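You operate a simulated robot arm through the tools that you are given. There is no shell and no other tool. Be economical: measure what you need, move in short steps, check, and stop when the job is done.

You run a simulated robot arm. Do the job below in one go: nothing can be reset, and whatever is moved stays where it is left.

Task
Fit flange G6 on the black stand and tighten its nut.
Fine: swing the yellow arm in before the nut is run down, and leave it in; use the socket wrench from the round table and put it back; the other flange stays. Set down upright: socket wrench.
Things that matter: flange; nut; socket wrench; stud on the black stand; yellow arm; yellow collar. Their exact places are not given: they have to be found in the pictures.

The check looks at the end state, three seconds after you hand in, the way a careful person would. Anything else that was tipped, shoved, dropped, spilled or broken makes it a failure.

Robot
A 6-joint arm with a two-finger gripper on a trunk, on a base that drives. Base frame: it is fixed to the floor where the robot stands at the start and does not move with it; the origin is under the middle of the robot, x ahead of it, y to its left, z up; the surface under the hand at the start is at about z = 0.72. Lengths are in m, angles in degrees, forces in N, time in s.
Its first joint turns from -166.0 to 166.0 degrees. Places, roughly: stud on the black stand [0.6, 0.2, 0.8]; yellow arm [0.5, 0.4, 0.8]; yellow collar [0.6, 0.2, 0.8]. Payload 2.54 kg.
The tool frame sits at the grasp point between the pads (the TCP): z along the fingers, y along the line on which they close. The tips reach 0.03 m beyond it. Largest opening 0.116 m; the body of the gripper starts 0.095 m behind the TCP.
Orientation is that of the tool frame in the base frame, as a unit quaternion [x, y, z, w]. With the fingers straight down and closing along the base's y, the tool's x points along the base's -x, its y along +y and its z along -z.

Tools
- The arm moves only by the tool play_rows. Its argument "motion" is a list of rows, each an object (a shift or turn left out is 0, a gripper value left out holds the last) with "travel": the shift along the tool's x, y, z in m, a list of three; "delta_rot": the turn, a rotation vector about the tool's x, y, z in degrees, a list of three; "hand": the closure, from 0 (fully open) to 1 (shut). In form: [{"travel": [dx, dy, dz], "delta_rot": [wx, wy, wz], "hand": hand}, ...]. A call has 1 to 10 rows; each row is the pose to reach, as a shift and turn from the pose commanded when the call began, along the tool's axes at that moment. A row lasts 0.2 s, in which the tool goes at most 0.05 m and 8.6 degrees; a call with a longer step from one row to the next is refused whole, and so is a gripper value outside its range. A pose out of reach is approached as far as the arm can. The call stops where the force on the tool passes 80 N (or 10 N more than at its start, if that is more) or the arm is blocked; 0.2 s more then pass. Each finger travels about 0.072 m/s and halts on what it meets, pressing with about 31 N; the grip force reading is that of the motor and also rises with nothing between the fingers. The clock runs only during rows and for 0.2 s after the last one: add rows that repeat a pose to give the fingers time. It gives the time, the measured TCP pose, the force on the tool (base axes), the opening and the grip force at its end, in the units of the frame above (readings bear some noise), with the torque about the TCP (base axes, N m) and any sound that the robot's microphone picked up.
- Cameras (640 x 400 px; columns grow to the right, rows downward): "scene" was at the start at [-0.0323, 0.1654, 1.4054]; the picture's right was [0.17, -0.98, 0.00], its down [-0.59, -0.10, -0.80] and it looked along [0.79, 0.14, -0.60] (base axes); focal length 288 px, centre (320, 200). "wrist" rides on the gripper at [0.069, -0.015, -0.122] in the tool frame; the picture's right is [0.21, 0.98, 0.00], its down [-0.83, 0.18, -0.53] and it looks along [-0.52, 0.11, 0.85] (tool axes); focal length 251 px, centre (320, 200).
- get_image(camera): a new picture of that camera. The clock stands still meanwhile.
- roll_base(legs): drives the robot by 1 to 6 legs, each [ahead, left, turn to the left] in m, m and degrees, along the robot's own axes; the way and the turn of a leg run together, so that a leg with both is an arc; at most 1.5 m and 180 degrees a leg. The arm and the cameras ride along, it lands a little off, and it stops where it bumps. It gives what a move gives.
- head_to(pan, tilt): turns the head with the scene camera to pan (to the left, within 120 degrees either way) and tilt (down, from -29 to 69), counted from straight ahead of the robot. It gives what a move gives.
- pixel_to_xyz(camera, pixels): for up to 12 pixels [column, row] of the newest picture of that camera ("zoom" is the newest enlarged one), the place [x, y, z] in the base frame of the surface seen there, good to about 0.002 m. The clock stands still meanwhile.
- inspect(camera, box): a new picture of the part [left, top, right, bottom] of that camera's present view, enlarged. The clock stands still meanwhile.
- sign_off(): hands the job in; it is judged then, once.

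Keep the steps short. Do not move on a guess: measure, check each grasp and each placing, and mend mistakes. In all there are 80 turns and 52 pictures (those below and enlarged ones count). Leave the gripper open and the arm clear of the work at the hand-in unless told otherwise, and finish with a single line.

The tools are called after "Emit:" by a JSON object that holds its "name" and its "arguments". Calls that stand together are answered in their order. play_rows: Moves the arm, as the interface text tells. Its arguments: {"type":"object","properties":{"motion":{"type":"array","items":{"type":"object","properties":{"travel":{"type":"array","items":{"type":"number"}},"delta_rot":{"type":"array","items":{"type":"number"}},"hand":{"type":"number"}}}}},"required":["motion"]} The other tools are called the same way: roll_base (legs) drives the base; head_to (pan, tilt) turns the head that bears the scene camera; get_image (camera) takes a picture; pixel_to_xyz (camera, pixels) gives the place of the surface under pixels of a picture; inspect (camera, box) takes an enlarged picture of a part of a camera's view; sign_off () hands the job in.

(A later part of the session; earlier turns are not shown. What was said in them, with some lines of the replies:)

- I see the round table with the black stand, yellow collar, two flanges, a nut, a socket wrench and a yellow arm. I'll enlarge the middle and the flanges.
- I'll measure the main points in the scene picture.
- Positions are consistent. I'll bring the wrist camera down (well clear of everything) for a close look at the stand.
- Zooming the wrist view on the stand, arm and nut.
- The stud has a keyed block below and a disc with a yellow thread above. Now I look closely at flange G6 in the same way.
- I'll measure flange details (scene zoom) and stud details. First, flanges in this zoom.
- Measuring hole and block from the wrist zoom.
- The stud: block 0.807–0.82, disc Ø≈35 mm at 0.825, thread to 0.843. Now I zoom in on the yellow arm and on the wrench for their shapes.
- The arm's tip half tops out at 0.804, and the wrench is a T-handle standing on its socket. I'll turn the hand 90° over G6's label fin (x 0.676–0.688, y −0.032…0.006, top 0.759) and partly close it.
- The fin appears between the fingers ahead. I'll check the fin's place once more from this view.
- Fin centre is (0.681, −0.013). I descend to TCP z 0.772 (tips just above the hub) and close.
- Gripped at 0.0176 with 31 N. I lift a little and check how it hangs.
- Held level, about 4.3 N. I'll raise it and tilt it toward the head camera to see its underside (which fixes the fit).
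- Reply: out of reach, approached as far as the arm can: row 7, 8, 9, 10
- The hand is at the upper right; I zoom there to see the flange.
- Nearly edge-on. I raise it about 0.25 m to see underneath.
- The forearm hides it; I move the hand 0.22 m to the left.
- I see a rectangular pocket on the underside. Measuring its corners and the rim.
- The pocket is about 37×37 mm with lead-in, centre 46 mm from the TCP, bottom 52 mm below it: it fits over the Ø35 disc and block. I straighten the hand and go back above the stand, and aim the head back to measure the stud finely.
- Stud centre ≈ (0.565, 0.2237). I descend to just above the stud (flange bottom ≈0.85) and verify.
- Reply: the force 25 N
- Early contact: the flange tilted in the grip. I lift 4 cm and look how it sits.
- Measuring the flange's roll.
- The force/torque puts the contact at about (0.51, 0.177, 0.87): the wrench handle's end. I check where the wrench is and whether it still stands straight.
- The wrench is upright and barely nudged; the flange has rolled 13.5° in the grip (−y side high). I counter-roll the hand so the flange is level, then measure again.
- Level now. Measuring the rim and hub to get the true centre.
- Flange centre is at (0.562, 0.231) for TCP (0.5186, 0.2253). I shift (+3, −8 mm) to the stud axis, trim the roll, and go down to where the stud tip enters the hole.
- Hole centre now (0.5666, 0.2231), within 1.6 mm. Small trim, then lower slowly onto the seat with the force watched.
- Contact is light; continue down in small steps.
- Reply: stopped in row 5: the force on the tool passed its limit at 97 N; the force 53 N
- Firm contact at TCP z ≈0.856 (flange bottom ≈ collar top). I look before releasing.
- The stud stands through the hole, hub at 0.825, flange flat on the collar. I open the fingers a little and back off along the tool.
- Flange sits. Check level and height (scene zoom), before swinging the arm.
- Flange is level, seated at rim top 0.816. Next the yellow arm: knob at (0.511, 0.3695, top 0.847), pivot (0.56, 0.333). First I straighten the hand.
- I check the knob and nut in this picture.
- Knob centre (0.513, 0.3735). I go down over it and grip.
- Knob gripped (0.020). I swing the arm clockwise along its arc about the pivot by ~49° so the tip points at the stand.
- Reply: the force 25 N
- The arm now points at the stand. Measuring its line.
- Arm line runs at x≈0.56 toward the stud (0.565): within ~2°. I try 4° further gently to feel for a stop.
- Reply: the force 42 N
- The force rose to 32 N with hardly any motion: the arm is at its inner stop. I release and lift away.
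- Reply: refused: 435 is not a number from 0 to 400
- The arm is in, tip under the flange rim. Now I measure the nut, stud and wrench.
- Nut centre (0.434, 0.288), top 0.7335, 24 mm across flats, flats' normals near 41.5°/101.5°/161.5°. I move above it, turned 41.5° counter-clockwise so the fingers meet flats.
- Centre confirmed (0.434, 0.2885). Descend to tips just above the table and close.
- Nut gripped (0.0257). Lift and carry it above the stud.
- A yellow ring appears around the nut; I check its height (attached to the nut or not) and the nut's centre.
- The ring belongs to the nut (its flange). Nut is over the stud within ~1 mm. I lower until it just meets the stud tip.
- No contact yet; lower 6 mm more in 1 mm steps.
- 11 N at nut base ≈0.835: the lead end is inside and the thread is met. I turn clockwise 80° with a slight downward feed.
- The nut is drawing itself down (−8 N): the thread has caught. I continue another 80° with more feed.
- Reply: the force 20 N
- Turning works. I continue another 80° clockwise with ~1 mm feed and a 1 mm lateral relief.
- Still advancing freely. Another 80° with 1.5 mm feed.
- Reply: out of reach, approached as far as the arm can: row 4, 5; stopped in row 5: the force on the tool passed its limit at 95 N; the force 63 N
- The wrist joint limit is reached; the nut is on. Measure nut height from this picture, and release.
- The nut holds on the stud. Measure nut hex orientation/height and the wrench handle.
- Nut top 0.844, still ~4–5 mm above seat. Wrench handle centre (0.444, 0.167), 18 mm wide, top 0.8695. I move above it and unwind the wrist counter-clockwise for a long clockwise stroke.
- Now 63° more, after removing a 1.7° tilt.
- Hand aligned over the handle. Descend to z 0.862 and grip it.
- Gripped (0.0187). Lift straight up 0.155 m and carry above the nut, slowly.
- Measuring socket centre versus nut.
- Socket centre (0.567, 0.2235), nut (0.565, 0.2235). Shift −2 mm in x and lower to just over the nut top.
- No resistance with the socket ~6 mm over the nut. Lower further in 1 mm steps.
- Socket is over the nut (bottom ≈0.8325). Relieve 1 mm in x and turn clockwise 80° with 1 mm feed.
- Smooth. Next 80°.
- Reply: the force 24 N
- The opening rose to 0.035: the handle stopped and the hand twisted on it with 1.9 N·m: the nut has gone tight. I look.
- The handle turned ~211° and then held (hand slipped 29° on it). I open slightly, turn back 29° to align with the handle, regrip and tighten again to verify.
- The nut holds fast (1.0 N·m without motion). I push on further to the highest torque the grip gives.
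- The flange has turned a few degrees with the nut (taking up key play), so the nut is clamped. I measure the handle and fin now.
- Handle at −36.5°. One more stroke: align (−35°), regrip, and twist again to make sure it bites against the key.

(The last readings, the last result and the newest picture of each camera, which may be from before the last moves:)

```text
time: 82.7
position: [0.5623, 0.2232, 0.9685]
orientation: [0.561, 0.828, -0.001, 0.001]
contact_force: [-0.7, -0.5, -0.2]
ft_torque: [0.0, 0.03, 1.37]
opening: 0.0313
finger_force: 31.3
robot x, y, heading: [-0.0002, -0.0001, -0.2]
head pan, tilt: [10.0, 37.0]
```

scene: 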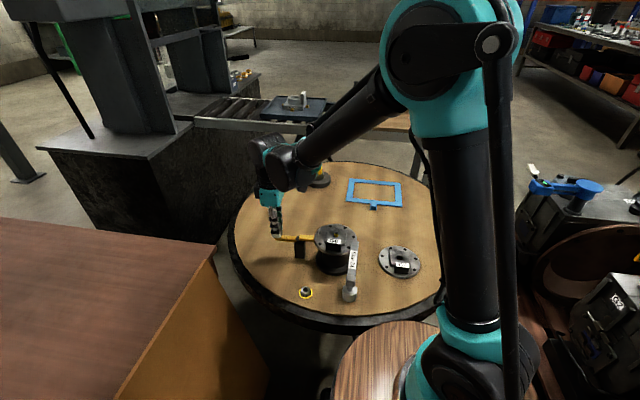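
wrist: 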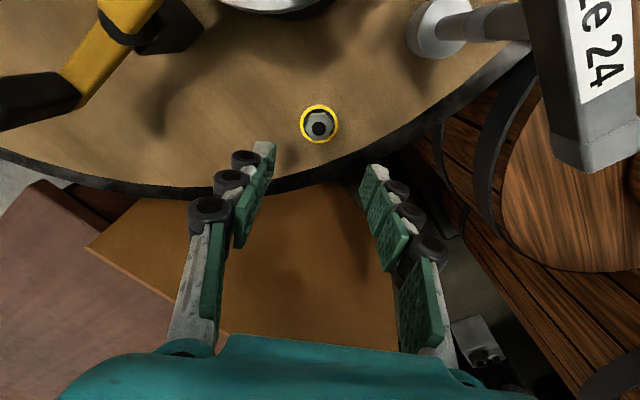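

Torque holds at 1.4 N·m with the hand slipping again: the nut is tight. Now realign, regrip, and lift the wrench straight off.

Emit:
{"name": "play_rows", "arguments": {"motion": [{"hand": 0.6}, {"delta_rot": [0, 0, -8]}, {"delta_rot": [0, 0, -16]}, {"delta_rot": [0, 0, -24]}, {"delta_rot": [0, 0, -28]}, {"delta_rot": [0, 0, -28], "hand": 1}, {"delta_rot": [0, 0, -28]}, {"delta_rot": [0, 0, -28]}]}}

Emit:
{"name": "play_rows", "arguments": {"motion": [{"travel": [0, 0, -0.01]}, {"travel": [0, 0, -0.025]}, {"travel": [0, 0, -0.05]}, {"travel": [0, 0, -0.06]}, {"travel": [0, 0, -0.06]}]}}

Emit:
{"name": "inspect", "arguments": {"camera": "scene", "box": [290, 140, 390, 260]}}

```text
time: 84.5
position: [0.5631, 0.222, 0.9684]
orientation: [0.343, 0.939, -0.002, -0.001]
contact_force: [0.7, 0.3, -1.3]
ft_torque: [-0.02, -0.01, 0.36]
opening: 0.0186
finger_force: 30.9
robot x, y, heading: [-0.0012, 0.0009, -0.0]
head pan, tilt: [10.0, 37.0]
```

```text
time: 85.7
position: [0.5652, 0.2236, 1.0294]
orientation: [0.343, 0.939, -0.002, -0.001]
contact_force: [-0.4, 0.0, -3.0]
ft_torque: [0.0, -0.03, 0.01]
opening: 0.0187
finger_force: 31.3
robot x, y, heading: [-0.0019, 0.0035, -0.0]
head pan, tilt: [10.0, 37.0]
```

```text
3.33 times, centred on (340, 200) of scene
```

zoom: 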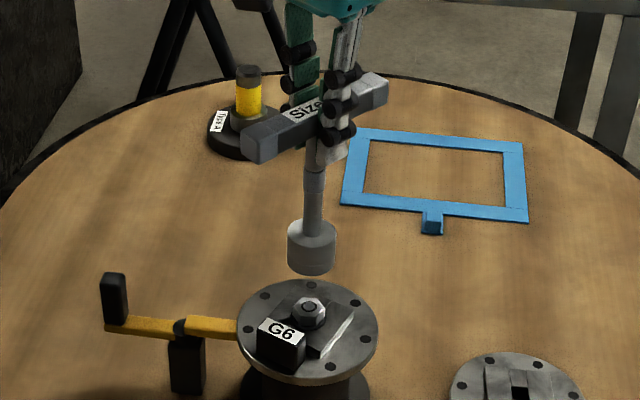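

The nut is right down. I check nut height, flange level and fin direction.

Emit:
{"name": "pixel_to_xyz", "arguments": {"camera": "zoom", "pixels": [[309, 303], [309, 298], [309, 320], [240, 325], [375, 325], [300, 380], [300, 284], [283, 345], [305, 345], [262, 325], [300, 338], [350, 310]]}}

Emit:
{"name": "pixel_to_xyz", "arguments": {"camera": "zoom", "pixels": [[246, 128], [282, 138], [264, 133], [387, 85], [370, 74], [379, 80], [290, 235], [334, 235], [312, 268], [345, 330], [295, 325], [330, 305]]}}

```text
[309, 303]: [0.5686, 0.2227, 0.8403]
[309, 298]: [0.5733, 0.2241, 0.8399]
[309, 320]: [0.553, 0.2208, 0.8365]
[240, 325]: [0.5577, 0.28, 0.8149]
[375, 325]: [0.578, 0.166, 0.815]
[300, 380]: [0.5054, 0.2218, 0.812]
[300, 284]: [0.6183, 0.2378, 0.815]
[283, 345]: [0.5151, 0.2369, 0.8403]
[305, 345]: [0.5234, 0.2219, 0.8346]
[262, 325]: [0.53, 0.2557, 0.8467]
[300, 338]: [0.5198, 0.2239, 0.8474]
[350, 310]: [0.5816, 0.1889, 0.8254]
```

```text
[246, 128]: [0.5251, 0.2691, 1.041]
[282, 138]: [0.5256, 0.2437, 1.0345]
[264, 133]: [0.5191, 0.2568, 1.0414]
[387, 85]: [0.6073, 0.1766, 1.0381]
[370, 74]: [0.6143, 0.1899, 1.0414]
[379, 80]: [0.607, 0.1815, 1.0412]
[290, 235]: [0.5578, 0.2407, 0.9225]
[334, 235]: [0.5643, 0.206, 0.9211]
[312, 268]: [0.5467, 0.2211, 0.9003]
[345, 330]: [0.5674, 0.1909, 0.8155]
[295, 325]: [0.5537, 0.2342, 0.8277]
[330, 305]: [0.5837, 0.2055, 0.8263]
```

Nut top 0.840 on hub 0.826: fully down; flange level. I carry the wrench back over its place, turning the handle to lie along x again.

Emit:
{"name": "play_rows", "arguments": {"motion": [{"travel": [0.0146, -0.03, 0], "delta_rot": [0, 0, -5]}, {"travel": [0.0292, -0.0605, 0], "delta_rot": [0, 0, -12]}, {"travel": [0.0437, -0.0907, 0], "delta_rot": [0, 0, -20]}, {"travel": [0.0583, -0.1209, 0], "delta_rot": [0, 0, -28]}, {"travel": [0.0583, -0.1209, 0], "delta_rot": [0, 0, -36]}, {"travel": [0.0583, -0.1209, 0], "delta_rot": [0, 0, -40.4]}, {"travel": [0.0583, -0.1209, 0], "delta_rot": [0, 0, -40.4]}]}}

```text
time: 87.3
position: [0.4401, 0.169, 1.0288]
orientation: [-0.003, 1.0, -0.002, -0.001]
contact_force: [0.4, 0.1, -3.0]
ft_torque: [-0.03, 0.02, 0.02]
opening: 0.0186
finger_force: 31.0
robot x, y, heading: [-0.0021, 0.002, -0.0]
head pan, tilt: [10.0, 37.0]
```

Over its place. Lower to near the table, then feel for contact.

Emit:
{"name": "play_rows", "arguments": {"motion": [{"travel": [-0.002, -0.001, 0.04]}, {"travel": [-0.002, -0.001, 0.08]}, {"travel": [-0.002, -0.001, 0.12]}, {"travel": [-0.002, -0.001, 0.15]}, {"travel": [-0.002, -0.001, 0.162]}, {"travel": [-0.002, -0.001, 0.165]}, {"travel": [-0.002, -0.001, 0.167]}, {"travel": [-0.002, -0.001, 0.169]}, {"travel": [-0.002, -0.001, 0.169]}]}}

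```text
time: 89.3
position: [0.4415, 0.1661, 0.8607]
orientation: [-0.003, 1.0, -0.001, 0.0]
contact_force: [4.9, 1.0, 3.4]
ft_torque: [0.16, -0.76, 0.02]
opening: 0.0185
finger_force: 30.8
robot x, y, heading: [0.002, 0.0011, -0.1]
head pan, tilt: [10.0, 37.0]
```

It touches down. Press 1 mm more and open gently, then rise.

Emit:
{"name": "play_rows", "arguments": {"motion": [{"travel": [0, 0, 0.001]}, {"travel": [0, 0, 0.001], "hand": 0.8}, {"travel": [0, 0, 0.001], "hand": 0.65}, {"travel": [0, 0, 0.001], "hand": 0.5}, {"travel": [0, 0, 0.001]}, {"travel": [0, 0, -0.03]}, {"travel": [0, 0, -0.07]}, {"travel": [0, 0, -0.12]}, {"travel": [0, 0, -0.165]}, {"travel": [0, 0, -0.21]}]}}

Emit:
{"name": "get_image", "arguments": {"camera": "scene"}}

```text
time: 91.5
position: [0.4435, 0.1682, 1.0697]
orientation: [-0.003, 1.0, -0.002, 0.0]
contact_force: [0.5, 0.1, 0.8]
ft_torque: [0.01, 0.02, -0.02]
opening: 0.0576
finger_force: 0.1
robot x, y, heading: [-0.0015, 0.002, -0.1]
head pan, tilt: [10.0, 37.0]
```

```text
2 pictures are left
5 turns are left
```

scene: 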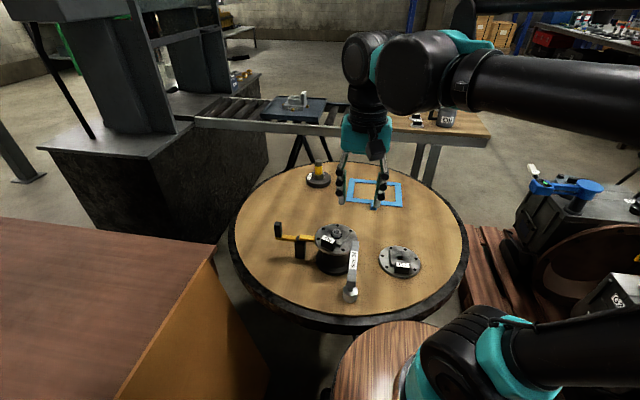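

The wrench stands in its place. I open the hand fully, rise clear, and take a last close look.

Emit:
{"name": "play_rows", "arguments": {"motion": [{"travel": [0, 0, -0.03], "hand": 0}, {"travel": [0, 0, -0.07]}, {"travel": [0, 0, -0.1]}, {"travel": [0, 0, -0.1]}]}}

Emit:
{"name": "inspect", "arguments": {"camera": "scene", "box": [265, 210, 385, 310]}}

Emit:
{"name": "pixel_to_xyz", "arguments": {"camera": "zoom", "pixels": [[380, 95], [274, 115], [460, 115], [480, 150], [465, 290], [455, 320]]}}

```text
time: 92.5
position: [0.4437, 0.167, 1.17]
orientation: [-0.003, 1.0, -0.002, -0.001]
contact_force: [-0.6, 0.4, 0.4]
ft_torque: [0.03, 0.0, 0.0]
opening: 0.116
finger_force: 0.1
robot x, y, heading: [-0.0014, 0.0028, 0.4]
head pan, tilt: [10.0, 37.0]
```

```text
4.00 times, centred on (325, 260) of scene
```

zoom: 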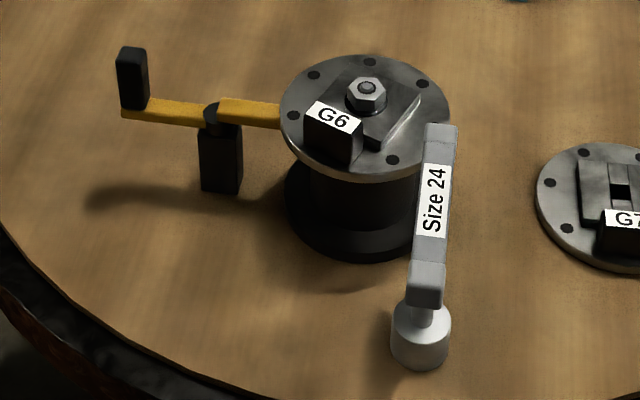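

```text
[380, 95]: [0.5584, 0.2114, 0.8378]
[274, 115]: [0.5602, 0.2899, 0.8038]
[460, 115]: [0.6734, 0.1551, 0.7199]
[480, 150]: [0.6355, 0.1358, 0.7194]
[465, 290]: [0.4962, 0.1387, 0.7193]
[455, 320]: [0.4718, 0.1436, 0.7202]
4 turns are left
```

All is in place: the wrench stands upright in its spot, the arm is in, the flange sits level with the nut down, and the hand is open and clear. I'm handing in.

Emit:
{"name": "sign_off", "arguments": {}}

```text
The job is handed in.
```

Flange G6 is seated level on the black stand with its nut run down and tightened to about 1.9 N·m, the most the grip allowed. The flange turned about 18° while tightening, and an early bump touched the wrench handle without shifting it measurably. The yellow arm is swung in to its stop, the socket wrench is back upright in its place with its handle turned end for end, and G7 was not touched.
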